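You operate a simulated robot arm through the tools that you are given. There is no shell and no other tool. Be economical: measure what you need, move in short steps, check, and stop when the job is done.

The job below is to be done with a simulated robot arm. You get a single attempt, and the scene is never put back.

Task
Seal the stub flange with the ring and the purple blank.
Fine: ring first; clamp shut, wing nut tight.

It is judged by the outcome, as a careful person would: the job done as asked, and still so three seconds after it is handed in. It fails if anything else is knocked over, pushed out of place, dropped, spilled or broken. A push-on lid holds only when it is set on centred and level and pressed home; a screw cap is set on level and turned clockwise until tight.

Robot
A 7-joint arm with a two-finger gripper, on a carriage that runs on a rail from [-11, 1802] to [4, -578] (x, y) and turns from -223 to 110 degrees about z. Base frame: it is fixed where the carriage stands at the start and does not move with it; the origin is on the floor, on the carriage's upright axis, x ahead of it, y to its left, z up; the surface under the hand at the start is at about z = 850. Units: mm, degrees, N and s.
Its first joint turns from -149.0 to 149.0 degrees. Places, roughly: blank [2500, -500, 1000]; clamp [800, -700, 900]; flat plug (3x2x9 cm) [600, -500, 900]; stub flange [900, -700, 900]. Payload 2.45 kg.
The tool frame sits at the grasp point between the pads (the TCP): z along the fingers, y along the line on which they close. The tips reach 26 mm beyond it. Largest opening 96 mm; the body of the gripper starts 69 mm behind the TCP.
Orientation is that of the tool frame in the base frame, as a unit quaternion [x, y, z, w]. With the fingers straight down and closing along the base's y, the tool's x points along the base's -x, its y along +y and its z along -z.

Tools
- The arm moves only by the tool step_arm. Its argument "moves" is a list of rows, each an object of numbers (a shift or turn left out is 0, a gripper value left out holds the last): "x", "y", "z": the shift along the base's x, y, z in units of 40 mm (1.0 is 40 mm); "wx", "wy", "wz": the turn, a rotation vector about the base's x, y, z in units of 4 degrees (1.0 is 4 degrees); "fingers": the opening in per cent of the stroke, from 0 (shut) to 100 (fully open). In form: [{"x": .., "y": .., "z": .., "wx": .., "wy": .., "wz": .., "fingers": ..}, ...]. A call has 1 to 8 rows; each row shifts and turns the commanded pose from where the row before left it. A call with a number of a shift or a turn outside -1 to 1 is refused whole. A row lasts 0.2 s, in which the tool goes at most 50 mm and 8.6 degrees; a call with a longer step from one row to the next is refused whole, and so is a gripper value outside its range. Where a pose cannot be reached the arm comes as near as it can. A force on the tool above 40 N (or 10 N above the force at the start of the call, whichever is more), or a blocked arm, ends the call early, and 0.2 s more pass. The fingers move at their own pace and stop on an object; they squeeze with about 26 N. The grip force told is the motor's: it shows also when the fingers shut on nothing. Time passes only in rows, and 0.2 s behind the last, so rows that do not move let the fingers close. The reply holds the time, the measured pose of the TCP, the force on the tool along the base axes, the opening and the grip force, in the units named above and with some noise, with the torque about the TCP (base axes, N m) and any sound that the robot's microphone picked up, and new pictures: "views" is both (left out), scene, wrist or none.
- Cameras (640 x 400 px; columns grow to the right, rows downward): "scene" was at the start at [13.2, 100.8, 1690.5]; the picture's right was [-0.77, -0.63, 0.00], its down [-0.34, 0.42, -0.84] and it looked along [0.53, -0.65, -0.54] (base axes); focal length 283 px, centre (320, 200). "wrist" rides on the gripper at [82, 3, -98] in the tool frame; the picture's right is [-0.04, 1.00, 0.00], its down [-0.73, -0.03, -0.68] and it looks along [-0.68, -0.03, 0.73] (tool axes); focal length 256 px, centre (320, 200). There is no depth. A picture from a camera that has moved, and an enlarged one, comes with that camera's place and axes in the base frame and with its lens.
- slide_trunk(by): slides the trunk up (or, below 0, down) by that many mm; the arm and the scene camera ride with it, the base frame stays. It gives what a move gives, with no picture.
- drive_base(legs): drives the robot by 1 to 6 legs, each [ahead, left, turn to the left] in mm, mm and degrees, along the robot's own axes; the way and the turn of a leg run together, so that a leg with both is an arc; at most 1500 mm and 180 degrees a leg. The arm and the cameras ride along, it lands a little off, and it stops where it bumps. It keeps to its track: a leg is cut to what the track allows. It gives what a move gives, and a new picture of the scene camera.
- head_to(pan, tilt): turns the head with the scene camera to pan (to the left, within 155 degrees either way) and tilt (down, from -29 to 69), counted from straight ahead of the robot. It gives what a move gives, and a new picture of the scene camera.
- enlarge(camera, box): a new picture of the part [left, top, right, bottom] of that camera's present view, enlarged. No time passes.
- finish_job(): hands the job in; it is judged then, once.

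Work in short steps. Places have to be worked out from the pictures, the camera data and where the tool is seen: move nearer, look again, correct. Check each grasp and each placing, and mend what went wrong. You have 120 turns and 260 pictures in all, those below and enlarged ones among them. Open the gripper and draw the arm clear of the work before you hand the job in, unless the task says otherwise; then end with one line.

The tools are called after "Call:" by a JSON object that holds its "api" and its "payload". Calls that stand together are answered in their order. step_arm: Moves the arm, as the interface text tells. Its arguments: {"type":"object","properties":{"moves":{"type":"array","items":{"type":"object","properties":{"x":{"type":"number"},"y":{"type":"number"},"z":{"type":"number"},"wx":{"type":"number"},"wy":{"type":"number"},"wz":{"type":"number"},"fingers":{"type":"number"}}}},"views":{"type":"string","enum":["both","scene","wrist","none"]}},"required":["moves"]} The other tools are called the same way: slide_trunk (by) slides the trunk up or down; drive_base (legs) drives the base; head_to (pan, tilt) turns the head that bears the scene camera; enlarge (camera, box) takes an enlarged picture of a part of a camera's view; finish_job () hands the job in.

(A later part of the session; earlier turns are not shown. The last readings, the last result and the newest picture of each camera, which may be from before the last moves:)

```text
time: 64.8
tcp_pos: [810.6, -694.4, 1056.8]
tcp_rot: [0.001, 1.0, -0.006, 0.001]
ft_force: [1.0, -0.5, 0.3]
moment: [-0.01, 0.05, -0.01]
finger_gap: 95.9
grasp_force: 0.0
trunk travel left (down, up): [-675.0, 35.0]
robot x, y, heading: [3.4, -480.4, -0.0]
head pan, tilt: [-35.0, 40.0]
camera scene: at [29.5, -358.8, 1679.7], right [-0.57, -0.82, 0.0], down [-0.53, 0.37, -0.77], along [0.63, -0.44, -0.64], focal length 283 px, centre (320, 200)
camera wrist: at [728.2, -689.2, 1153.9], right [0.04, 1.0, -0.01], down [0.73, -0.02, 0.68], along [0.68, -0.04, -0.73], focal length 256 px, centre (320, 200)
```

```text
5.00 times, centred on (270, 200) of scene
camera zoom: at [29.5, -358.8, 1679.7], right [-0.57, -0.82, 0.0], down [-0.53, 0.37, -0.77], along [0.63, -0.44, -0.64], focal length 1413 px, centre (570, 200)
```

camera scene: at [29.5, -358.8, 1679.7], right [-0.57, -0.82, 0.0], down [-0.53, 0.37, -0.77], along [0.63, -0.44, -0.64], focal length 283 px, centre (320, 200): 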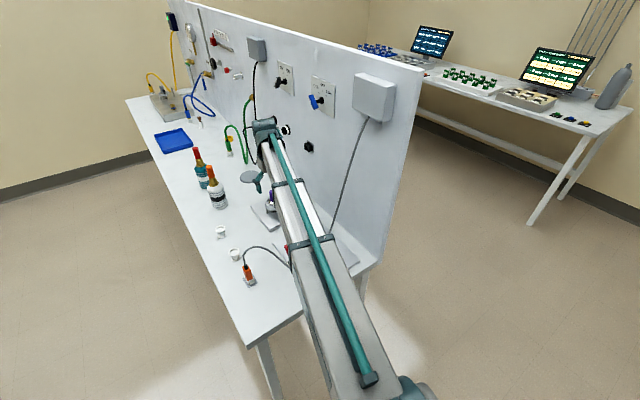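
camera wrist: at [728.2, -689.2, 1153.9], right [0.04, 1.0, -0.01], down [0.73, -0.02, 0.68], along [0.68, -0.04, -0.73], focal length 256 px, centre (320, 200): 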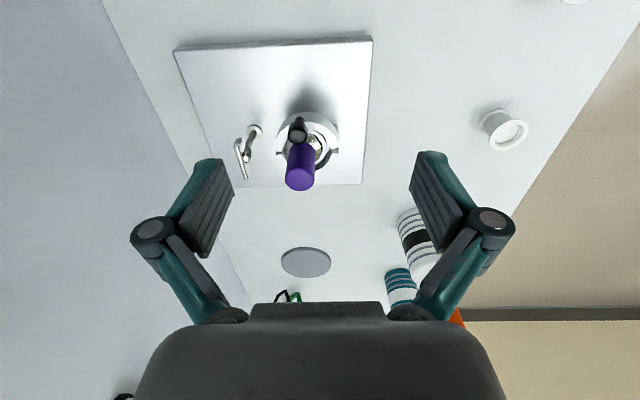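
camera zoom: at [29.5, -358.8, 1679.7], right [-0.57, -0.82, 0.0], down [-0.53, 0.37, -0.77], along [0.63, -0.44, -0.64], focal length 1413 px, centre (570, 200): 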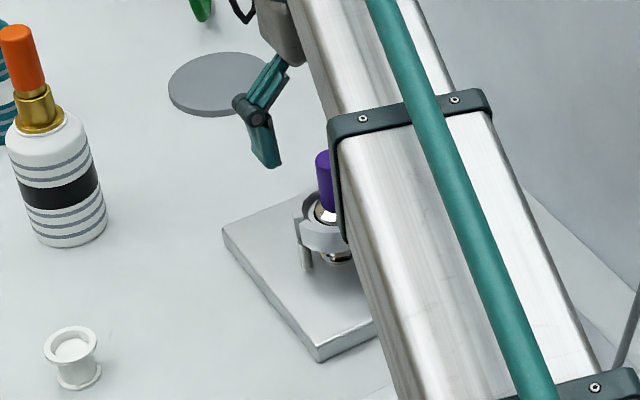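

Both halves moved together and the clamp now surrounds the stack. Next is the wing nut near [880,-782,925], so I'll move the camera in to see it.

Call:
{"api": "step_arm", "payload": {"moves": [{"y": -0.7, "z": -0.5}, {"y": -0.7, "z": -0.5}, {"y": -0.8, "z": -0.6}], "views": "wrist"}}

Call:
{"api": "enlarge", "payload": {"camera": "wrist", "box": [260, 110, 400, 230]}}

```text
time: 65.6
tcp_pos: [809.6, -784.5, 990.6]
tcp_rot: [0.001, 1.0, -0.005, 0.0]
ft_force: [-0.3, 0.2, -0.4]
moment: [0.0, 0.04, 0.0]
finger_gap: 96.0
grasp_force: 0.0
trunk travel left (down, up): [-675.0, 35.0]
robot x, y, heading: [-0.9, -479.9, -0.1]
head pan, tilt: [-35.0, 40.0]
camera wrist: at [727.7, -779.1, 1089.3], right [0.04, 1.0, -0.01], down [0.73, -0.02, 0.68], along [0.68, -0.04, -0.73], focal length 256 px, centre (320, 200)
```

wrist: 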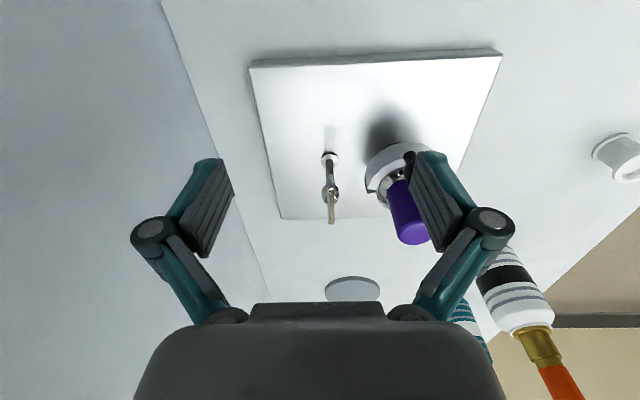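

```text
3.33 times, centred on (330, 170) of wrist
camera zoom: at [727.7, -779.1, 1089.3], right [0.04, 1.0, -0.01], down [0.73, -0.02, 0.68], along [0.68, -0.04, -0.73], focal length 853 px, centre (287, 300)
```

zoom: 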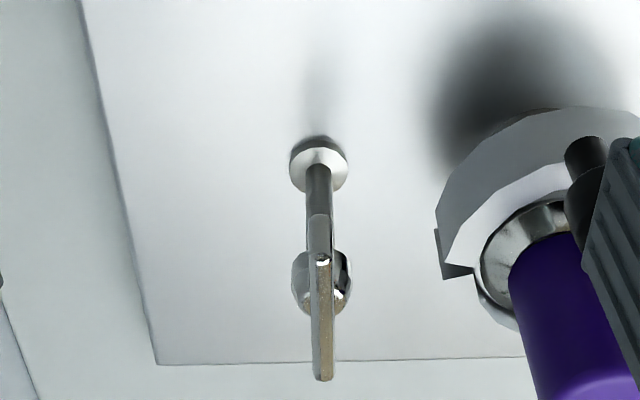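

The wing is a thin plate (about 52 mm along x, 4 mm thick) on a hub at axis [879,-779]. I'll centre over it with a moderate opening and probe downward.

Call:
{"api": "step_arm", "payload": {"moves": [{"x": 0.9, "y": 0.14, "fingers": 40}, {"x": 0.84}, {"z": -0.3}, {"z": -0.3}], "views": "wrist"}}

Call:
{"api": "enlarge", "payload": {"camera": "wrist", "box": [240, 80, 400, 220]}}

```text
time: 66.6
tcp_pos: [879.0, -777.9, 968.0]
tcp_rot: [0.001, 1.0, -0.007, 0.0]
ft_force: [-0.5, 0.5, 0.4]
moment: [-0.01, 0.0, -0.01]
finger_gap: 38.3
grasp_force: 0.0
trunk travel left (down, up): [-675.0, 35.0]
robot x, y, heading: [2.7, -481.3, -0.4]
head pan, tilt: [-35.0, 40.0]
camera wrist: at [797.4, -772.0, 1065.9], right [0.04, 1.0, -0.01], down [0.73, -0.02, 0.68], along [0.68, -0.04, -0.73], focal length 256 px, centre (320, 200)
```

wrist: 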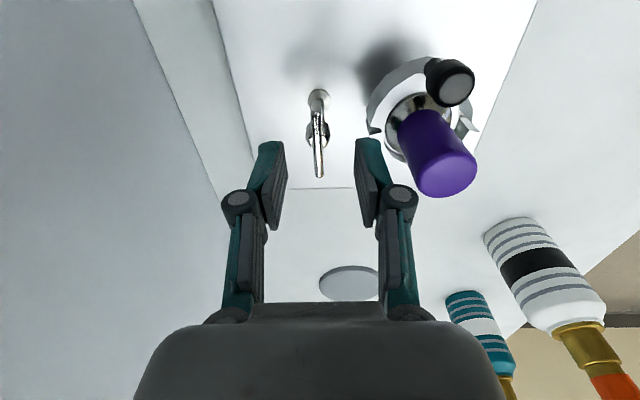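

```text
2.86 times, centred on (320, 150) of wrist
camera zoom: at [797.4, -772.0, 1065.9], right [0.04, 1.0, -0.01], down [0.73, -0.02, 0.68], along [0.68, -0.04, -0.73], focal length 731 px, centre (320, 343)
```

zoom: 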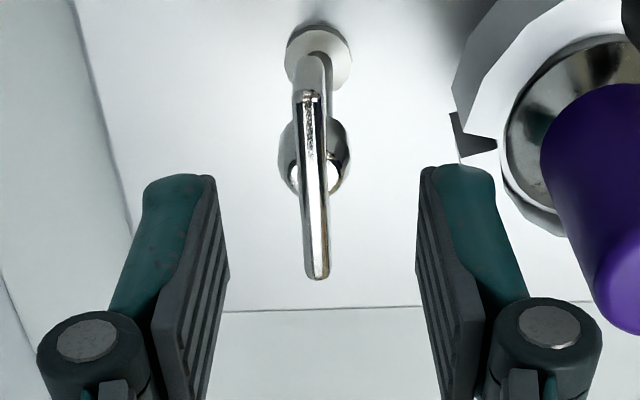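

The wing plate spans x 853–897 at y≈-778.6, z≈925–940. I'll set TCP at [876,-778.5,955] and close on it.

Call:
{"api": "step_arm", "payload": {"moves": [{"x": -0.08, "y": -0.02, "z": -0.33}, {"fingers": 20}, {"fingers": 3}, {"fingers": 3}, {"fingers": 3}], "views": "wrist"}}

Call:
{"api": "enlarge", "payload": {"camera": "wrist", "box": [240, 80, 400, 220]}}

```text
time: 67.8
tcp_pos: [876.5, -778.4, 956.3]
tcp_rot: [0.0, 1.0, -0.006, 0.001]
ft_force: [-1.0, 1.2, 0.7]
moment: [0.05, -0.06, 0.01]
finger_gap: 6.1
grasp_force: 34.0
trunk travel left (down, up): [-675.0, 35.0]
robot x, y, heading: [3.2, -481.4, -0.4]
head pan, tilt: [-35.0, 40.0]
camera wrist: at [794.2, -773.2, 1054.5], right [0.04, 1.0, -0.01], down [0.73, -0.02, 0.68], along [0.68, -0.04, -0.73], focal length 256 px, centre (320, 200)
```

wrist: 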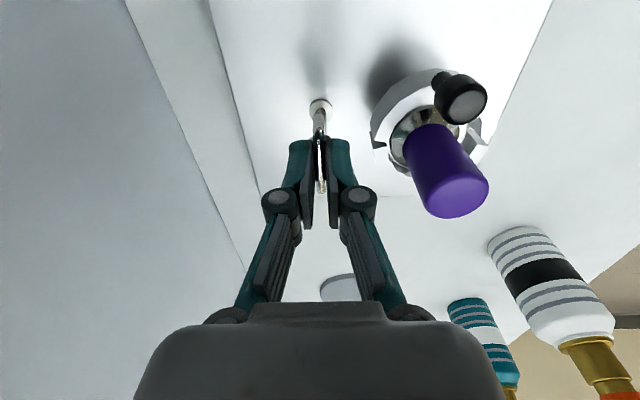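

```text
2.86 times, centred on (320, 150) of wrist
camera zoom: at [794.2, -773.2, 1054.5], right [0.04, 1.0, -0.01], down [0.73, -0.02, 0.68], along [0.68, -0.04, -0.73], focal length 731 px, centre (320, 343)
```

zoom: 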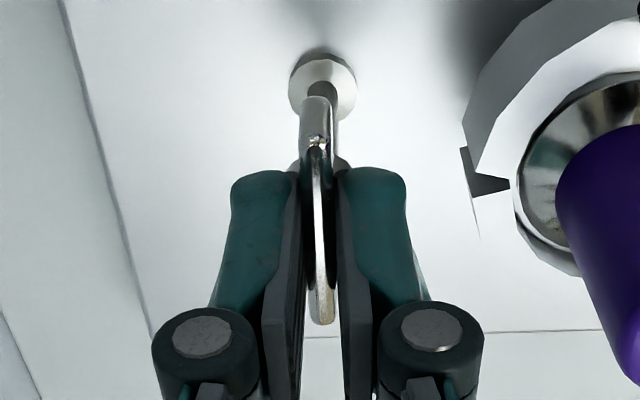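

The wing is gripped (6 mm). I'll turn it clockwise (negative about z) 32° and read the torque.

Call:
{"api": "step_arm", "payload": {"moves": [{"wz": -1}, {"wz": -1}, {"wz": -1}, {"wz": -1}, {"wz": -1}, {"wz": -1}, {"wz": -1}, {"wz": -1}], "views": "wrist"}}

Call:
{"api": "enlarge", "payload": {"camera": "wrist", "box": [240, 60, 440, 220]}}

```text
time: 69.6
tcp_pos: [874.6, -780.3, 955.5]
tcp_rot: [0.277, 0.961, -0.006, 0.0]
ft_force: [8.7, -5.5, 15.2]
moment: [0.13, 0.22, 0.04]
finger_gap: 6.0
grasp_force: 34.3
trunk travel left (down, up): [-675.0, 35.0]
robot x, y, heading: [4.6, -478.5, -0.3]
head pan, tilt: [-35.0, 40.0]
camera wrist: at [808.7, -731.2, 1054.3], right [0.57, 0.82, -0.01], down [0.61, -0.41, 0.68], along [0.56, -0.39, -0.73], focal length 256 px, centre (320, 200)
```

wrist: 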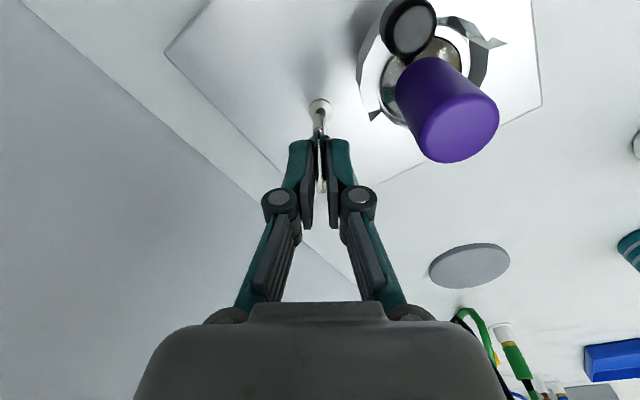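

```text
2.50 times, centred on (340, 140) of wrist
camera zoom: at [808.7, -731.2, 1054.3], right [0.57, 0.82, -0.01], down [0.61, -0.41, 0.68], along [0.56, -0.39, -0.73], focal length 640 px, centre (270, 350)
```

zoom: 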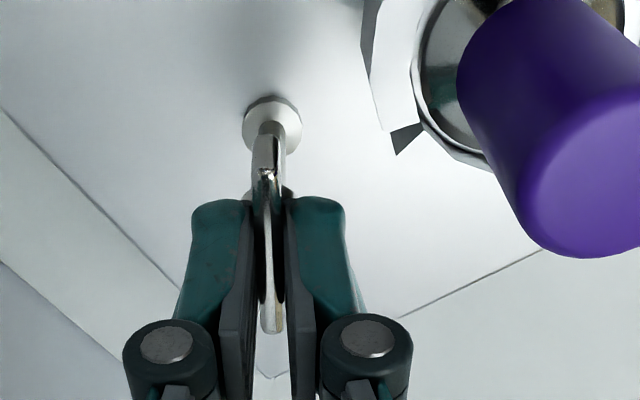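

The wing turns with the hand at low torque, with some side load from axis offset. I'll relieve the load and continue clockwise.

Call:
{"api": "step_arm", "payload": {"moves": [{"x": 0.03, "y": -0.02, "z": 0.03}, {"wz": -1}, {"wz": -1}, {"wz": -1}, {"wz": -1}, {"wz": -1}, {"wz": -1}, {"wz": -1}], "views": "none"}}

```text
time: 71.4
tcp_pos: [875.5, -779.7, 956.1]
tcp_rot: [0.501, 0.865, -0.005, -0.003]
ft_force: [-9.5, -3.0, -0.2]
moment: [-0.33, 0.1, 0.03]
finger_gap: 5.9
grasp_force: 34.5
trunk travel left (down, up): [-675.0, 35.0]
robot x, y, heading: [2.1, -480.2, 0.2]
head pan, tilt: [-35.0, 40.0]
```

Call:
{"api": "step_arm", "payload": {"moves": [{"x": -0.025, "y": -0.01}, {"wz": -1}, {"wz": -1}, {"wz": -1}, {"wz": -1}, {"wz": -1}, {"wz": -1}, {"wz": -1}], "views": "wrist"}}

```text
time: 73.2
tcp_pos: [875.4, -780.9, 955.2]
tcp_rot: [0.696, 0.718, -0.005, -0.004]
ft_force: [-10.6, -2.7, -3.1]
moment: [0.61, 0.26, 0.04]
finger_gap: 6.3
grasp_force: 34.7
trunk travel left (down, up): [-675.0, 35.0]
robot x, y, heading: [1.2, -480.0, 0.1]
head pan, tilt: [-35.0, 40.0]
camera wrist: at [876.7, -697.6, 1054.5], right [1.0, -0.01, -0.01], down [0.0, -0.73, 0.68], along [-0.01, -0.68, -0.73], focal length 256 px, centre (320, 200)
```

wrist: 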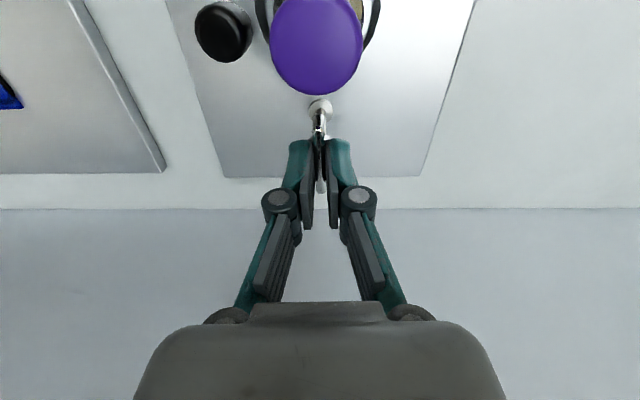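

The wing has turned 88° freely. Before going on I want to be sure the clamp is fully shut, so I'll let go, rise, turn the hand back and inspect the clamp.

Call:
{"api": "step_arm", "payload": {"moves": [{"fingers": 25}, {"fingers": 30}, {"z": 0.8}, {"z": 0.8}, {"wz": 1}, {"wz": 1}, {"wz": 1}, {"wz": 1}], "views": "none"}}

Call:
{"api": "step_arm", "payload": {"moves": [{"wz": 1}, {"wz": 1}, {"wz": 1}, {"wz": 1}, {"wz": 1}, {"wz": 1}, {"wz": 1}, {"wz": 1}], "views": "none"}}

Call:
{"api": "step_arm", "payload": {"moves": [{"wz": 1}, {"wz": 1}, {"wz": 1}, {"wz": 1}, {"wz": 1}, {"wz": 1}, {"wz": 1}, {"wz": 1}], "views": "none"}}

Call:
{"api": "step_arm", "payload": {"moves": [{"wz": 1, "x": -1, "fingers": 100}, {"wz": 1, "x": -0.7, "y": 0.7}, {"y": 0.5}], "views": "wrist"}}

Call:
{"api": "enlarge", "payload": {"camera": "wrist", "box": [220, 80, 420, 240]}}

```text
time: 75.0
tcp_pos: [876.8, -778.9, 1019.1]
tcp_rot: [0.587, 0.809, -0.006, -0.003]
ft_force: [0.1, 0.1, 0.1]
moment: [0.01, -0.02, 0.02]
finger_gap: 28.7
grasp_force: 0.0
trunk travel left (down, up): [-675.0, 35.0]
robot x, y, heading: [2.1, -480.0, -0.0]
head pan, tilt: [-35.0, 40.0]
```

```text
time: 76.8
tcp_pos: [876.2, -781.4, 1019.1]
tcp_rot: [0.342, 0.94, -0.006, -0.002]
ft_force: [-0.1, -0.8, -1.4]
moment: [-0.03, -0.05, 0.01]
finger_gap: 28.8
grasp_force: 0.1
trunk travel left (down, up): [-675.0, 35.0]
robot x, y, heading: [3.2, -475.5, -0.3]
head pan, tilt: [-35.0, 40.0]
```

```text
time: 78.6
tcp_pos: [876.6, -780.7, 1018.6]
tcp_rot: [0.07, 0.998, -0.006, 0.001]
ft_force: [0.2, 0.4, 0.8]
moment: [-0.05, 0.01, 0.0]
finger_gap: 28.9
grasp_force: 0.0
trunk travel left (down, up): [-675.0, 35.0]
robot x, y, heading: [6.2, -476.4, -0.2]
head pan, tilt: [-35.0, 40.0]
```

```text
time: 79.4
tcp_pos: [807.0, -731.5, 1020.4]
tcp_rot: [0.001, 1.0, -0.007, 0.001]
ft_force: [-0.3, 0.5, 0.2]
moment: [0.0, 0.06, -0.03]
finger_gap: 96.0
grasp_force: 0.0
trunk travel left (down, up): [-675.0, 35.0]
robot x, y, heading: [2.8, -478.7, -0.4]
head pan, tilt: [-35.0, 40.0]
camera wrist: at [725.8, -725.5, 1118.6], right [0.04, 1.0, -0.01], down [0.73, -0.02, 0.68], along [0.68, -0.04, -0.73], focal length 256 px, centre (320, 200)
```

wrist: 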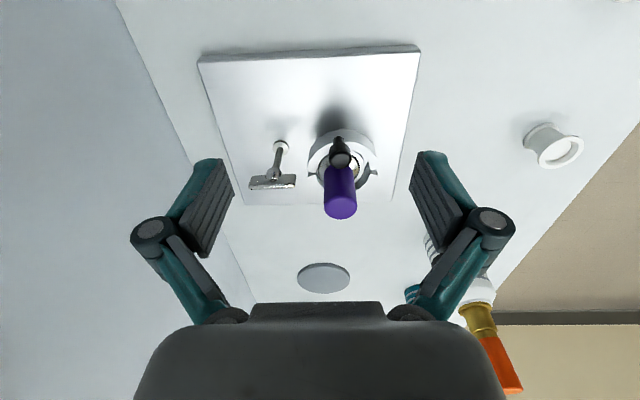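

```text
2.50 times, centred on (320, 160) of wrist
camera zoom: at [725.8, -725.5, 1118.6], right [0.04, 1.0, -0.01], down [0.73, -0.02, 0.68], along [0.68, -0.04, -0.73], focal length 640 px, centre (320, 300)
```

zoom: 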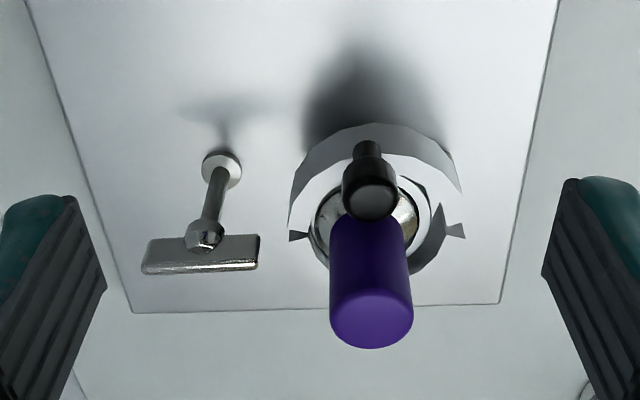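

The wing now points along y. I'll tilt the hand for a more vertical view of the clamp closure.

Call:
{"api": "step_arm", "payload": {"moves": [{"x": 0.3, "wy": 1, "z": 0.3}, {"x": 0.3, "wy": 1, "z": 0.2}, {"x": 0.2, "wy": 1}, {"x": 0.2, "wy": 1}, {"x": 0.2, "wy": 1}, {"x": 0.1, "wy": 1}], "views": "none"}}

Call:
{"api": "enlarge", "payload": {"camera": "wrist", "box": [230, 90, 430, 250]}}

```text
time: 80.8
tcp_pos: [861.3, -734.8, 1027.1]
tcp_rot: [-0.001, 0.98, -0.008, -0.2]
ft_force: [0.2, 1.1, 0.2]
moment: [0.01, 0.03, -0.01]
finger_gap: 96.0
grasp_force: 0.1
out of reach, approached as far as the arm can: row 6
trunk travel left (down, up): [-675.0, 35.0]
robot x, y, heading: [0.6, -483.8, -0.1]
head pan, tilt: [-35.0, 40.0]
```

```text
2.50 times, centred on (330, 170) of wrist
camera zoom: at [823.8, -727.5, 1149.6], right [0.03, 1.0, -0.03], down [0.94, -0.02, 0.34], along [0.34, -0.04, -0.94], focal length 640 px, centre (295, 275)
```

zoom: 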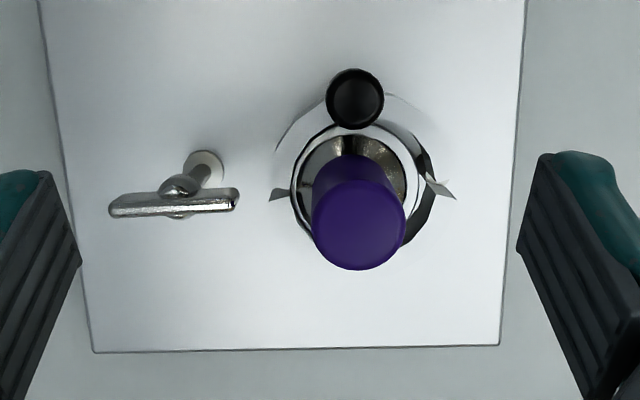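

Near-vertical view: both halves encircle the stack with small parting gaps on both sides. To check they are fully home, I'll squeeze the free ends together with the gripper along x, after turning the hand back to -90°.

Call:
{"api": "step_arm", "payload": {"moves": [{"wy": -1}, {"wy": -1}, {"wy": -1}, {"wy": -1}, {"wy": -1}, {"wy": -0.77}, {"wz": -1}, {"wz": -1}], "views": "none"}}

Call:
{"api": "step_arm", "payload": {"moves": [{"wz": -1}, {"wz": -1}, {"wz": -1}, {"wz": -1}, {"wz": -1}, {"wz": -1}, {"wz": -1}, {"wz": -1}], "views": "none"}}

Call:
{"api": "step_arm", "payload": {"moves": [{"wz": -1}, {"wz": -1}, {"wz": -1}, {"wz": -1}, {"wz": -1}, {"wz": -1}, {"wz": -1}, {"wz": -1}], "views": "none"}}

Call:
{"api": "step_arm", "payload": {"moves": [{"wz": -1}, {"wz": -1}, {"wz": -1}, {"wz": -1}, {"wz": -0.3, "x": 0.3, "fingers": 70}, {}], "views": "wrist"}}

Call:
{"api": "enlarge", "payload": {"camera": "wrist", "box": [220, 40, 420, 220]}}

```text
time: 82.6
tcp_pos: [860.0, -733.8, 1027.0]
tcp_rot: [0.07, 0.998, -0.005, -0.008]
ft_force: [0.0, 0.5, 0.5]
moment: [-0.02, 0.01, 0.01]
finger_gap: 95.9
grasp_force: 0.0
trunk travel left (down, up): [-675.0, 35.0]
robot x, y, heading: [2.7, -477.6, -0.1]
head pan, tilt: [-35.0, 40.0]
```

```text
time: 84.4
tcp_pos: [861.0, -733.7, 1027.3]
tcp_rot: [0.343, 0.939, -0.003, -0.009]
ft_force: [-0.2, -0.6, -0.2]
moment: [-0.02, -0.04, 0.0]
finger_gap: 96.1
grasp_force: 0.1
trunk travel left (down, up): [-675.0, 35.0]
robot x, y, heading: [4.4, -477.6, -0.1]
head pan, tilt: [-35.0, 40.0]
```

```text
time: 86.2
tcp_pos: [860.1, -733.1, 1026.2]
tcp_rot: [0.589, 0.808, -0.001, -0.01]
ft_force: [0.4, -0.6, 0.0]
moment: [0.04, -0.03, 0.02]
finger_gap: 96.0
grasp_force: 0.0
trunk travel left (down, up): [-675.0, 35.0]
robot x, y, heading: [0.7, -481.2, -0.1]
head pan, tilt: [-35.0, 40.0]
```

```text
time: 87.6
tcp_pos: [872.1, -735.2, 1026.0]
tcp_rot: [0.703, 0.712, 0.002, -0.01]
ft_force: [0.6, 0.0, 0.2]
moment: [0.0, -0.01, 0.0]
finger_gap: 67.1
grasp_force: 0.1
trunk travel left (down, up): [-675.0, 35.0]
robot x, y, heading: [-0.4, -479.4, -0.2]
head pan, tilt: [-35.0, 40.0]
camera wrist: at [875.4, -653.3, 1125.9], right [1.0, -0.03, -0.01], down [-0.01, -0.74, 0.67], along [-0.03, -0.67, -0.74], focal length 256 px, centre (320, 200)
```

wrist: 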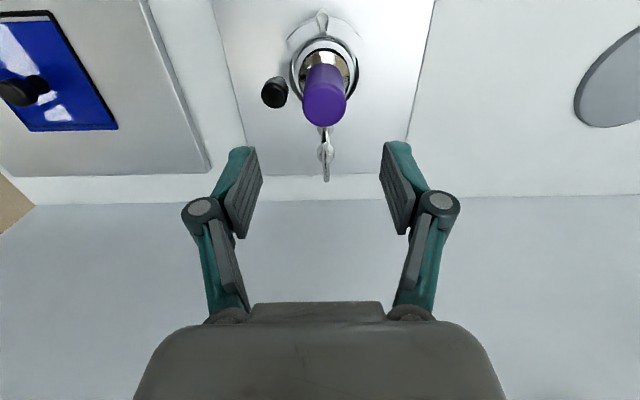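

```text
2.22 times, centred on (320, 130) of wrist
camera zoom: at [875.4, -653.3, 1125.9], right [1.0, -0.03, -0.01], down [-0.01, -0.74, 0.67], along [-0.03, -0.67, -0.74], focal length 569 px, centre (320, 356)
```

zoom: 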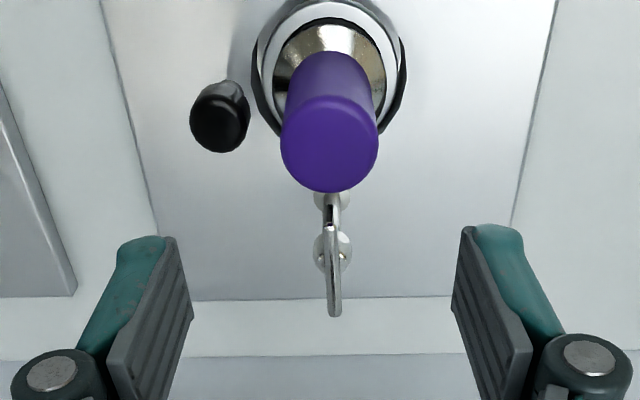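

The knob reads x≈839, so the halves have relaxed a few mm open with equal gaps on both sides. I'll lower the open fingers around the free ends at y≈-742 and squeeze.

Call:
{"api": "step_arm", "payload": {"moves": [{"x": 0.1, "y": -0.17, "z": -0.5}, {"z": -0.8}, {"z": -0.6}, {"z": -0.6}], "views": "wrist"}}

```text
time: 88.6
tcp_pos: [876.7, -741.8, 927.2]
tcp_rot: [0.703, 0.711, 0.003, -0.009]
ft_force: [0.7, -0.9, 0.2]
moment: [0.02, -0.01, 0.0]
finger_gap: 67.3
grasp_force: 0.0
trunk travel left (down, up): [-675.0, 35.0]
robot x, y, heading: [4.1, -481.8, 0.1]
head pan, tilt: [-35.0, 40.0]
camera wrist: at [879.5, -660.6, 1026.5], right [1.0, -0.03, -0.01], down [-0.01, -0.74, 0.67], along [-0.03, -0.67, -0.74], focal length 256 px, centre (320, 200)
```

wrist: 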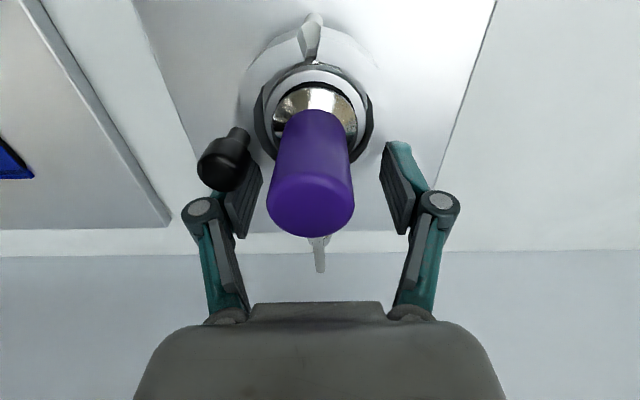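

Call:
{"api": "step_arm", "payload": {"moves": [{"fingers": 55}, {"fingers": 40}, {"fingers": 30}, {"fingers": 25}, {"fingers": 25}], "views": "wrist"}}

Call:
{"api": "enlarge", "payload": {"camera": "wrist", "box": [220, 0, 420, 180]}}

```text
time: 89.8
tcp_pos: [875.1, -744.4, 927.0]
tcp_rot: [0.703, 0.711, 0.001, -0.01]
ft_force: [-8.5, -13.2, 1.7]
moment: [-0.51, 0.32, 0.12]
finger_gap: 55.8
grasp_force: 24.6
trunk travel left (down, up): [-675.0, 35.0]
robot x, y, heading: [0.9, -482.1, -0.2]
head pan, tilt: [-35.0, 40.0]
camera wrist: at [878.3, -662.8, 1026.9], right [1.0, -0.03, -0.01], down [-0.01, -0.74, 0.67], along [-0.03, -0.67, -0.74], focal length 256 px, centre (320, 200)
```

wrist: 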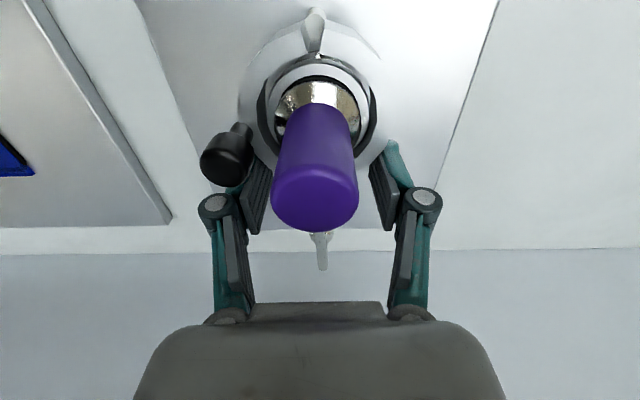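

```text
2.22 times, centred on (320, 90) of wrist
camera zoom: at [878.3, -662.8, 1026.9], right [1.0, -0.03, -0.01], down [-0.01, -0.74, 0.67], along [-0.03, -0.67, -0.74], focal length 569 px, centre (320, 444)
```

zoom: 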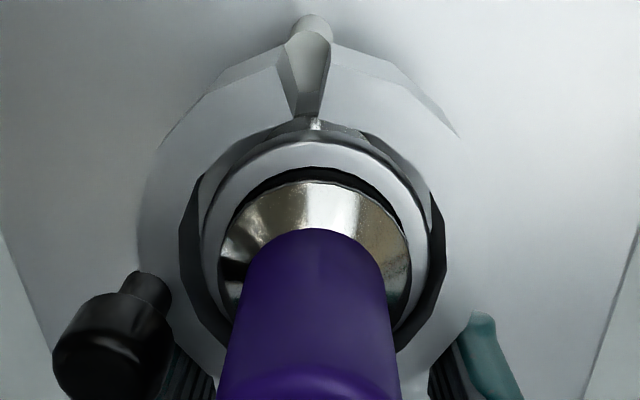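

Squeezing with 25 N stops at 55.8 mm and nothing moves further. I'll release, rise and inspect the free-end parting from the -x/-y side, which also sets up the wing grip.

Call:
{"api": "step_arm", "payload": {"moves": [{"y": -0.05, "fingers": 60}, {"fingers": 68}, {"z": 0.8}, {"z": 0.8}, {"z": 0.5, "wz": 1}, {"wz": 1, "y": -0.5}, {"wz": 1, "y": -0.5}, {"wz": 1}], "views": "none"}}

Call:
{"api": "step_arm", "payload": {"moves": [{"wz": 1}, {"wz": 1}, {"wz": 1}, {"wz": 1}, {"wz": 1}, {"wz": 1}, {"wz": 1}, {"wz": 1}], "views": "none"}}

Call:
{"api": "step_arm", "payload": {"moves": [{"wz": 1}, {"wz": 1}, {"wz": 1}, {"wz": 1}, {"wz": 1}, {"wz": 1}, {"wz": 1}, {"wz": 1}], "views": "wrist"}}

Call:
{"api": "enlarge", "payload": {"camera": "wrist", "box": [280, 40, 460, 200]}}

```text
time: 91.6
tcp_pos: [876.2, -783.0, 1010.4]
tcp_rot: [0.597, 0.802, 0.0, -0.01]
ft_force: [-0.2, -0.1, 0.3]
moment: [0.01, -0.01, 0.0]
finger_gap: 65.3
grasp_force: 0.2
trunk travel left (down, up): [-675.0, 35.0]
robot x, y, heading: [0.6, -485.0, -0.2]
head pan, tilt: [-35.0, 40.0]
```

```text
time: 93.4
tcp_pos: [876.3, -783.7, 1010.8]
tcp_rot: [0.351, 0.936, -0.002, -0.01]
ft_force: [0.7, -0.6, 0.3]
moment: [-0.02, -0.02, 0.0]
finger_gap: 65.0
grasp_force: 0.0
trunk travel left (down, up): [-675.0, 35.0]
robot x, y, heading: [4.3, -481.2, -0.4]
head pan, tilt: [-35.0, 40.0]
```

```text
time: 95.2
tcp_pos: [876.1, -783.2, 1010.8]
tcp_rot: [0.08, 0.997, -0.006, -0.008]
ft_force: [0.3, 0.1, -0.6]
moment: [0.02, 0.03, 0.01]
finger_gap: 65.6
grasp_force: 0.1
trunk travel left (down, up): [-675.0, 35.0]
robot x, y, heading: [-0.4, -482.6, -0.2]
head pan, tilt: [-35.0, 40.0]
camera wrist: at [797.6, -764.7, 1109.9], right [0.2, 0.98, -0.01], down [0.73, -0.14, 0.67], along [0.65, -0.14, -0.74], focal length 256 px, centre (320, 200)
```

wrist: 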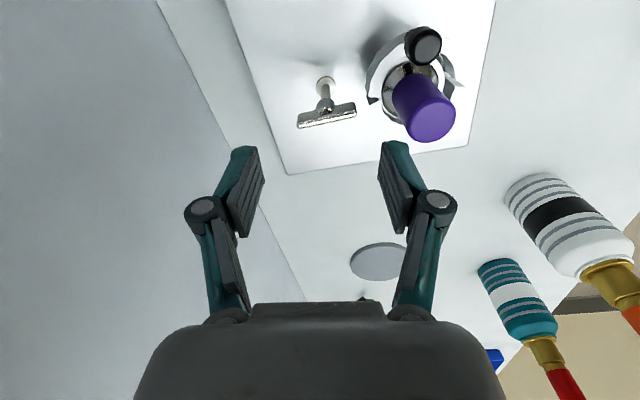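

```text
2.50 times, centred on (370, 120) of wrist
camera zoom: at [797.6, -764.7, 1109.9], right [0.2, 0.98, -0.01], down [0.73, -0.14, 0.67], along [0.65, -0.14, -0.74], focal length 640 px, centre (195, 400)
```

zoom: 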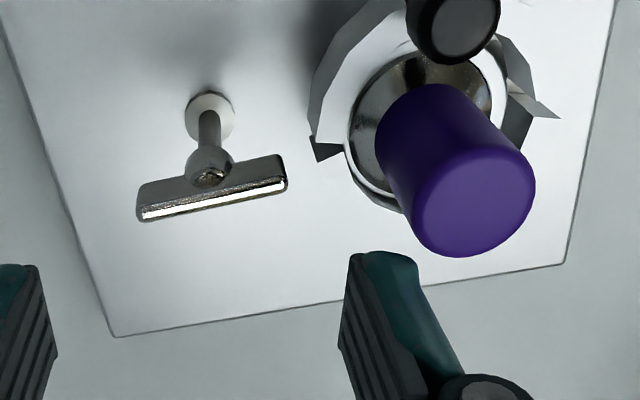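

The parting gaps at the hinge and free end match, so I take the clamp as shut at its stop. Now I'll turn the hand to -88° to regrip the wing and keep tightening.

Call:
{"api": "step_arm", "payload": {"moves": [{"wz": -1, "fingers": 30, "y": 0.1}, {"wz": -1}, {"wz": -1}, {"wz": -1}, {"wz": -1}, {"wz": -1}, {"wz": -1}], "views": "none"}}

Call:
{"api": "step_arm", "payload": {"moves": [{"wz": -1}, {"wz": -1}, {"wz": -1}, {"wz": -1}, {"wz": -1}, {"wz": -1}, {"wz": -1}], "views": "none"}}

Call:
{"api": "step_arm", "payload": {"moves": [{"wz": -1}, {"wz": -1}, {"wz": -1}, {"wz": -1}, {"wz": -1}, {"wz": -0.8}, {"wx": 0.2, "z": -0.5}], "views": "wrist"}}

Call:
{"api": "enlarge", "payload": {"camera": "wrist", "box": [240, 60, 400, 200]}}

```text
time: 96.8
tcp_pos: [876.1, -778.9, 1010.9]
tcp_rot: [0.321, 0.947, -0.003, -0.01]
ft_force: [0.0, -0.4, 0.1]
moment: [0.03, -0.02, 0.0]
finger_gap: 28.8
grasp_force: 0.1
trunk travel left (down, up): [-675.0, 35.0]
robot x, y, heading: [3.8, -479.6, 0.2]
head pan, tilt: [-35.0, 40.0]
```

```text
time: 98.4
tcp_pos: [876.3, -778.2, 1009.7]
tcp_rot: [0.54, 0.842, -0.001, -0.01]
ft_force: [-1.1, 0.3, 0.0]
moment: [0.01, -0.02, -0.01]
finger_gap: 28.8
grasp_force: 0.1
trunk travel left (down, up): [-675.0, 35.0]
robot x, y, heading: [2.0, -473.7, -0.2]
head pan, tilt: [-35.0, 40.0]
```

```text
time: 100.0
tcp_pos: [876.6, -778.8, 989.3]
tcp_rot: [0.698, 0.716, 0.005, -0.014]
ft_force: [-0.6, 0.4, -0.3]
moment: [-0.01, 0.01, 0.01]
finger_gap: 29.0
grasp_force: 0.1
trunk travel left (down, up): [-675.0, 35.0]
robot x, y, heading: [3.2, -479.8, -0.1]
head pan, tilt: [-35.0, 40.0]
camera wrist: at [878.6, -699.2, 1090.4], right [1.0, -0.01, -0.01], down [0.0, -0.75, 0.66], along [-0.02, -0.66, -0.75], focal length 256 px, centre (320, 200)
```

wrist: 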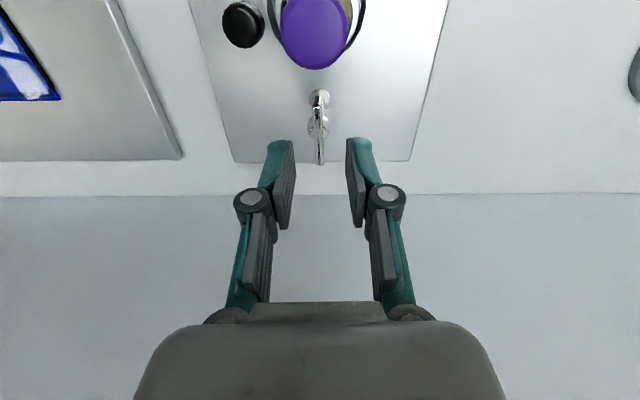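

```text
2.86 times, centred on (320, 130) of wrist
camera zoom: at [878.6, -699.2, 1090.4], right [1.0, -0.01, -0.01], down [0.0, -0.75, 0.66], along [-0.02, -0.66, -0.75], focal length 731 px, centre (320, 400)
```

zoom: 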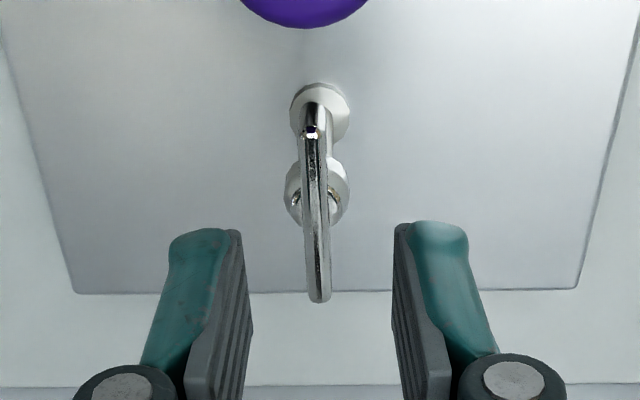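

The wing is centred near [874,-778]. I'll correct the small tilt, shift, lower to z 956 and grip.

Call:
{"api": "step_arm", "payload": {"moves": [{"x": -0.06, "wx": -0.38, "wy": -0.18, "z": -0.4}, {"z": -0.43}, {"fingers": 15}, {"fingers": 3}, {"fingers": 3}, {"fingers": 3}], "views": "none"}}

Call:
{"api": "step_arm", "payload": {"moves": [{"wz": -1}, {"wz": -1}, {"wz": -1}, {"wz": -1}, {"wz": -1}, {"wz": -1}], "views": "wrist"}}

```text
time: 101.4
tcp_pos: [874.3, -778.6, 956.5]
tcp_rot: [0.698, 0.717, 0.002, 0.0]
ft_force: [9.6, -1.0, 3.2]
moment: [-0.11, -0.2, 0.01]
finger_gap: 6.0
grasp_force: 34.2
trunk travel left (down, up): [-675.0, 35.0]
robot x, y, heading: [3.5, -481.6, -0.2]
head pan, tilt: [-35.0, 40.0]
```

```text
time: 102.8
tcp_pos: [875.5, -779.3, 955.7]
tcp_rot: [0.831, 0.556, 0.001, -0.001]
ft_force: [12.4, -1.0, 0.5]
moment: [-0.48, -0.1, 0.03]
finger_gap: 5.9
grasp_force: 34.4
trunk travel left (down, up): [-675.0, 35.0]
robot x, y, heading: [5.9, -478.1, -0.2]
head pan, tilt: [-35.0, 40.0]
camera wrist: at [909.0, -703.4, 1055.0], right [0.91, -0.42, 0.0], down [-0.31, -0.67, 0.68], along [-0.28, -0.61, -0.74], focal length 256 px, centre (320, 200)
```

wrist: 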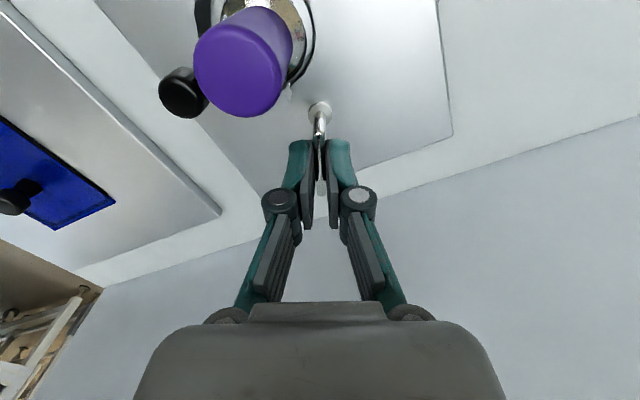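

Call:
{"api": "step_arm", "payload": {"moves": [{"x": 0.04}, {"wz": -1}, {"wz": -1}, {"wz": -1}, {"wz": -1}, {"wz": -1}, {"wz": -1}, {"wz": -1}], "views": "none"}}

Call:
{"api": "step_arm", "payload": {"moves": [{"wz": -1}, {"wz": -1}, {"wz": -1}, {"wz": -1}, {"wz": -1}, {"wz": -1}, {"wz": -1}], "views": "wrist"}}

```text
time: 104.6
tcp_pos: [876.5, -777.4, 956.2]
tcp_rot: [0.941, 0.337, 0.001, -0.001]
ft_force: [-7.5, 1.2, -14.5]
moment: [0.27, -0.13, 0.04]
finger_gap: 5.9
grasp_force: 34.3
trunk travel left (down, up): [-675.0, 35.0]
robot x, y, heading: [2.0, -479.4, -0.0]
head pan, tilt: [-35.0, 40.0]
```

```text
time: 106.2
tcp_pos: [873.9, -777.6, 955.5]
tcp_rot: [0.995, 0.101, 0.001, 0.001]
ft_force: [-12.2, 2.5, -17.8]
moment: [0.09, 0.34, 0.05]
finger_gap: 6.0
grasp_force: 33.9
trunk travel left (down, up): [-675.0, 35.0]
robot x, y, heading: [6.4, -478.9, -0.3]
head pan, tilt: [-35.0, 40.0]
camera wrist: at [955.9, -765.0, 1055.0], right [0.16, -0.99, 0.0], down [-0.73, -0.12, 0.68], along [-0.67, -0.11, -0.73], focal length 256 px, centre (320, 200)
```

wrist: 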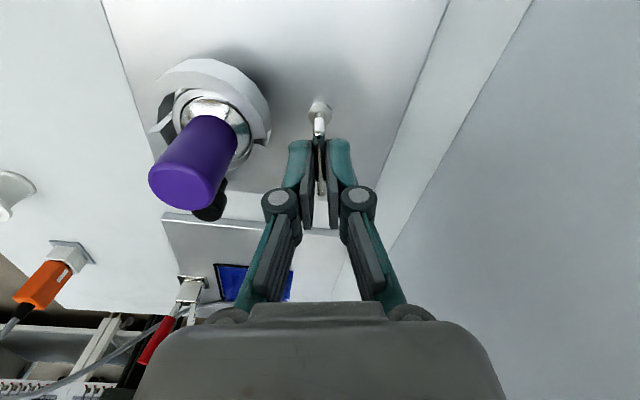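

The nut now pulls the tool downward as it threads on, and torque is still low. I'll follow it down a little and continue clockwise.

Call:
{"api": "step_arm", "payload": {"moves": [{"x": -0.03, "z": -0.04}, {"wz": -1}, {"wz": -1}, {"wz": -1, "z": -0.01}, {"wz": -1}, {"wz": -1}, {"wz": -1, "z": -0.01}, {"wz": -1}], "views": "none"}}

Call:
{"api": "enlarge", "payload": {"camera": "wrist", "box": [120, 20, 360, 220]}}

```text
time: 108.0
tcp_pos: [874.4, -779.3, 957.4]
tcp_rot: [0.994, -0.109, 0.003, 0.002]
ft_force: [11.4, -3.9, 19.9]
moment: [-0.07, 0.16, 1.02]
finger_gap: 11.2
grasp_force: 38.0
out of reach, approached as far as the arm can: row 8
trunk travel left (down, up): [-675.0, 35.0]
robot x, y, heading: [3.1, -483.0, -0.2]
head pan, tilt: [-35.0, 40.0]
```

```text
2.00 times, centred on (240, 120) of wrist
camera zoom: at [952.8, -798.6, 1055.8], right [-0.26, -0.97, 0.0], down [-0.71, 0.19, 0.67], along [-0.65, 0.17, -0.74], focal length 512 px, centre (480, 360)
```

zoom: 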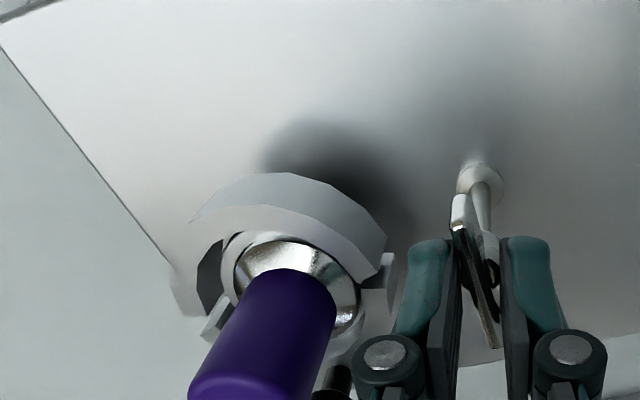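

Torque rose to 1.0 N·m and the wing stopped turning while the fingers were pried apart, so the nut is tight at about 180°. I'll back the hand off 12°, open and rise, then inspect.

Call:
{"api": "step_arm", "payload": {"moves": [{"wz": 1, "fingers": 20}, {"wz": 1, "fingers": 35}, {"wz": 1}, {"z": 0.5}, {"z": 1}, {"wz": 1, "z": 0.3}, {"wz": 1}, {"wz": 1}], "views": "wrist"}}

Call:
{"api": "enlarge", "payload": {"camera": "wrist", "box": [160, 40, 380, 200]}}

```text
time: 109.8
tcp_pos: [874.6, -778.5, 1027.3]
tcp_rot: [0.995, 0.101, 0.001, 0.0]
ft_force: [0.8, 0.2, 0.5]
moment: [0.01, 0.01, -0.02]
finger_gap: 33.5
grasp_force: 0.0
trunk travel left (down, up): [-675.0, 35.0]
robot x, y, heading: [6.2, -478.4, -0.5]
head pan, tilt: [-35.0, 40.0]
camera wrist: at [954.5, -764.2, 1126.0], right [0.16, -0.99, 0.0], down [-0.73, -0.12, 0.68], along [-0.67, -0.11, -0.74], focal length 256 px, centre (320, 200)
```

wrist: 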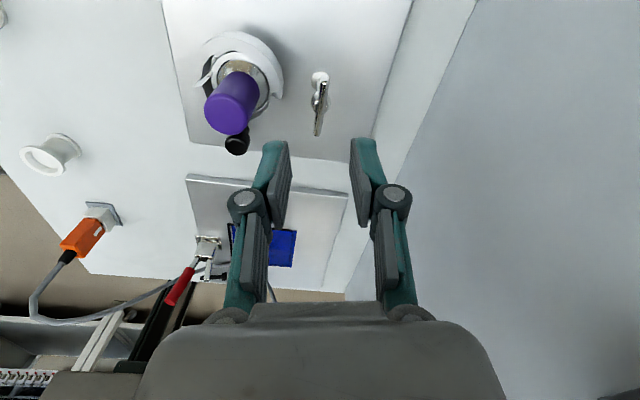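

```text
2.50 times, centred on (270, 120) of wrist
camera zoom: at [954.5, -764.2, 1126.0], right [0.16, -0.99, 0.0], down [-0.73, -0.12, 0.68], along [-0.67, -0.11, -0.74], focal length 640 px, centre (445, 400)
```

zoom: 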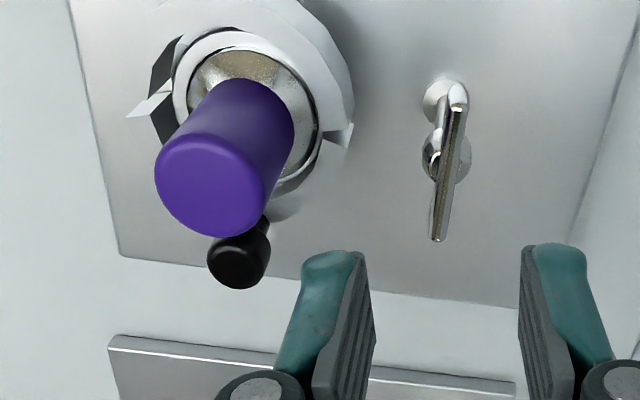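

The wing has turned about 180° and the clamp encloses the ring and blank. I'll regrip the wing once more to confirm it's really tight rather than slipped.

Call:
{"api": "step_arm", "payload": {"moves": [{"wz": -1, "fingers": 25}, {"wz": -1, "z": -0.6}, {"z": -0.6}, {"z": -0.6}, {"fingers": 12}, {"fingers": 3}, {"fingers": 3}, {"fingers": 3}], "views": "none"}}

Call:
{"api": "step_arm", "payload": {"moves": [{"wz": -0.8}, {"wz": -0.8}, {}], "views": "wrist"}}

```text
time: 111.6
tcp_pos: [873.6, -778.5, 955.1]
tcp_rot: [1.0, 0.031, 0.001, 0.0]
ft_force: [-1.8, 4.6, -1.7]
moment: [0.15, -0.45, 0.03]
finger_gap: 5.9
grasp_force: 35.0
trunk travel left (down, up): [-675.0, 35.0]
robot x, y, heading: [-0.6, -479.8, -0.1]
head pan, tilt: [-35.0, 40.0]
```

```text
time: 112.4
tcp_pos: [873.9, -779.4, 955.0]
tcp_rot: [1.0, -0.025, 0.001, 0.001]
ft_force: [-3.3, 2.7, 4.3]
moment: [0.07, 0.56, 0.88]
finger_gap: 6.9
grasp_force: 35.3
trunk travel left (down, up): [-675.0, 35.0]
robot x, y, heading: [4.3, -481.7, -0.2]
head pan, tilt: [-35.0, 40.0]
camera wrist: at [954.6, -785.2, 1054.0], right [-0.09, -1.0, 0.0], down [-0.73, 0.07, 0.68], along [-0.67, 0.06, -0.74], focal length 256 px, centre (320, 200)
```

wrist: 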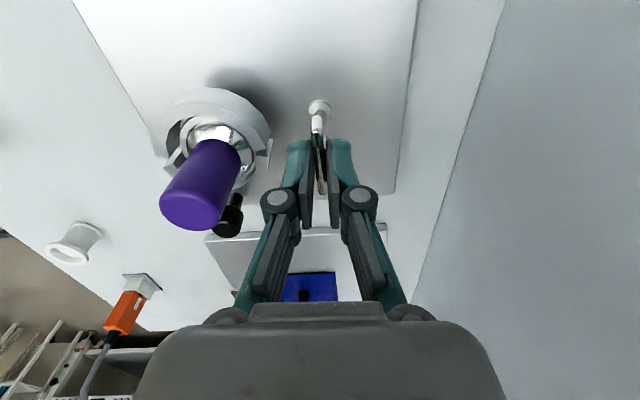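

Torque climbs immediately to 0.9 N·m without the wing moving: it is tight. I'll open, rise clear and move back for a final look.

Call:
{"api": "step_arm", "payload": {"moves": [{"fingers": 20}, {"fingers": 35}, {"fingers": 35, "z": 0.5}, {"z": 1}, {"z": 1}, {"z": 1}, {"x": -0.5, "y": 1}, {"x": -0.5, "y": 1}], "views": "none"}}

Call:
{"api": "step_arm", "payload": {"moves": [{"x": -0.5, "y": 1, "z": 1}, {"x": -0.5, "y": 1, "z": 1}, {"x": -0.5, "y": 1}, {"x": -0.5, "y": 1}, {"x": -0.5, "y": 1}, {"y": 1}], "views": "both"}}

Call:
{"api": "enlarge", "payload": {"camera": "scene", "box": [200, 160, 340, 280]}}

```text
time: 114.2
tcp_pos: [833.6, -696.4, 1095.5]
tcp_rot: [1.0, -0.025, 0.001, 0.0]
ft_force: [-0.3, -0.5, 0.0]
moment: [0.0, 0.04, 0.0]
finger_gap: 33.5
grasp_force: 0.1
trunk travel left (down, up): [-675.0, 35.0]
robot x, y, heading: [1.2, -481.4, -0.1]
head pan, tilt: [-35.0, 40.0]
```

```text
refused: row 1 steps farther than a row can; nothing moved
```

```text
3.33 times, centred on (270, 220) of scene
camera zoom: at [29.2, -358.1, 1679.7], right [-0.57, -0.82, 0.0], down [-0.53, 0.37, -0.77], along [0.63, -0.44, -0.64], focal length 942 px, centre (487, 133)
```

zoom: 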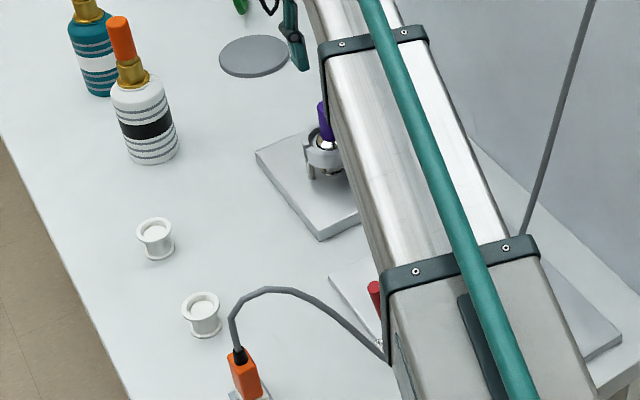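

I'll move the arm away toward +y at height in smaller steps and look at the finished assembly.

Call:
{"api": "step_arm", "payload": {"moves": [{"z": 1}, {"z": 1}, {"y": 1, "x": -0.4}, {"y": 1, "x": -0.4}, {"y": 1, "x": -0.4}, {"y": 1, "x": -0.4}, {"y": 1}, {"y": 1}], "views": "none"}}

Call:
{"api": "step_arm", "payload": {"moves": [{"y": 1}, {"y": 1}, {"y": 1}, {"y": 1}, {"y": 1}], "views": "scene"}}

Call:
{"api": "enlarge", "payload": {"camera": "scene", "box": [240, 160, 320, 230]}}

```text
time: 116.0
tcp_pos: [753.6, -578.3, 1175.8]
tcp_rot: [1.0, -0.005, 0.001, 0.0]
ft_force: [-1.2, 0.5, 0.8]
moment: [-0.01, -0.01, 0.0]
finger_gap: 33.3
grasp_force: 0.2
out of reach, approached as far as the arm can: row 5, 6, 7, 8
trunk travel left (down, up): [-675.0, 35.0]
robot x, y, heading: [1.0, -479.4, 0.0]
head pan, tilt: [-35.0, 40.0]
```

```text
time: 117.2
tcp_pos: [742.3, -575.2, 1175.4]
tcp_rot: [1.0, -0.003, 0.0, 0.0]
ft_force: [-0.2, -0.9, -0.1]
moment: [0.0, 0.02, -0.03]
finger_gap: 33.5
grasp_force: 0.1
out of reach, approached as far as the arm can: row 1, 2, 3, 4, 5
trunk travel left (down, up): [-675.0, 35.0]
robot x, y, heading: [0.2, -480.5, -0.1]
head pan, tilt: [-35.0, 40.0]
camera scene: at [29.4, -358.7, 1679.7], right [-0.57, -0.82, 0.0], down [-0.53, 0.37, -0.77], along [0.63, -0.44, -0.64], focal length 283 px, centre (320, 200)
```

scene: 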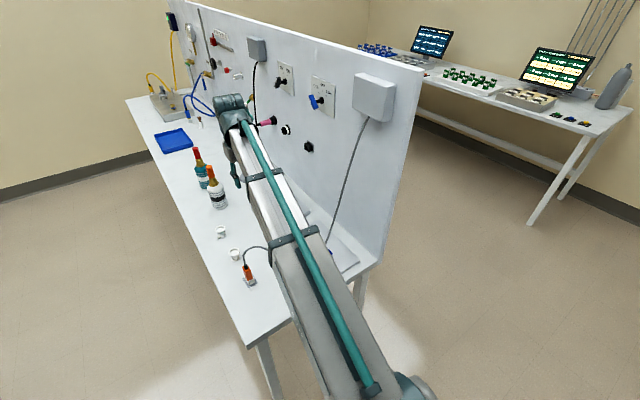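

```text
5.71 times, centred on (280, 195) of scene
camera zoom: at [29.4, -358.7, 1679.7], right [-0.57, -0.82, 0.0], down [-0.53, 0.37, -0.77], along [0.63, -0.44, -0.64], focal length 1615 px, centre (549, 229)
```

zoom: 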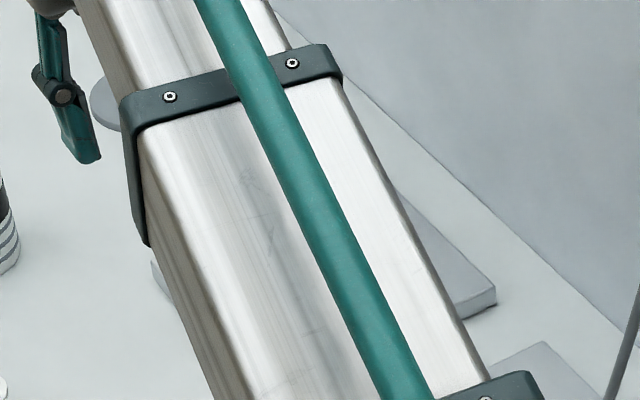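

The wrist joint limits that way. I'll drive the base 250 mm left, clear of the work, and look again.

Call:
{"api": "drive_base", "payload": {"legs": [[0, 350, 0]]}}

Call:
{"api": "head_to", "payload": {"pan": -38, "tilt": 35}}

```text
time: 119.5
tcp_pos: [740.5, -223.9, 1174.5]
tcp_rot: [1.0, -0.004, 0.001, 0.0]
ft_force: [0.4, 0.0, 0.5]
moment: [0.01, -0.01, -0.01]
finger_gap: 33.8
grasp_force: 0.0
trunk travel left (down, up): [-675.0, 35.0]
robot x, y, heading: [3.1, -129.6, -0.3]
head pan, tilt: [-35.0, 40.0]
camera scene: at [27.5, -5.6, 1679.7], right [-0.58, -0.82, 0.0], down [-0.53, 0.37, -0.77], along [0.63, -0.44, -0.64], focal length 283 px, centre (320, 200)
```

scene: 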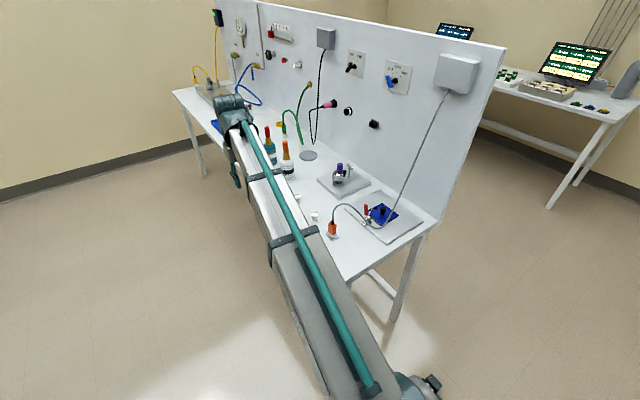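

```text
time: 120.2
tcp_pos: [740.0, -224.7, 1175.7]
tcp_rot: [1.0, -0.004, 0.002, 0.001]
ft_force: [0.6, -0.4, -0.3]
moment: [-0.01, 0.01, 0.01]
finger_gap: 33.7
grasp_force: 0.0
trunk travel left (down, up): [-675.0, 35.0]
robot x, y, heading: [2.3, -125.5, -0.1]
head pan, tilt: [-38.0, 35.0]
camera scene: at [27.2, -11.7, 1687.2], right [-0.62, -0.79, 0.0], down [-0.45, 0.35, -0.82], along [0.64, -0.51, -0.57], focal length 283 px, centre (320, 200)
```

scene: 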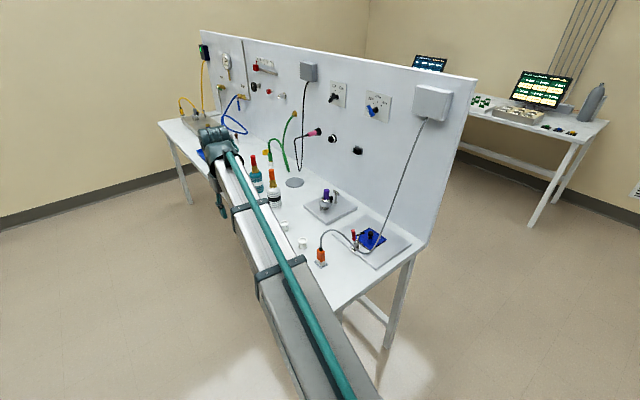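

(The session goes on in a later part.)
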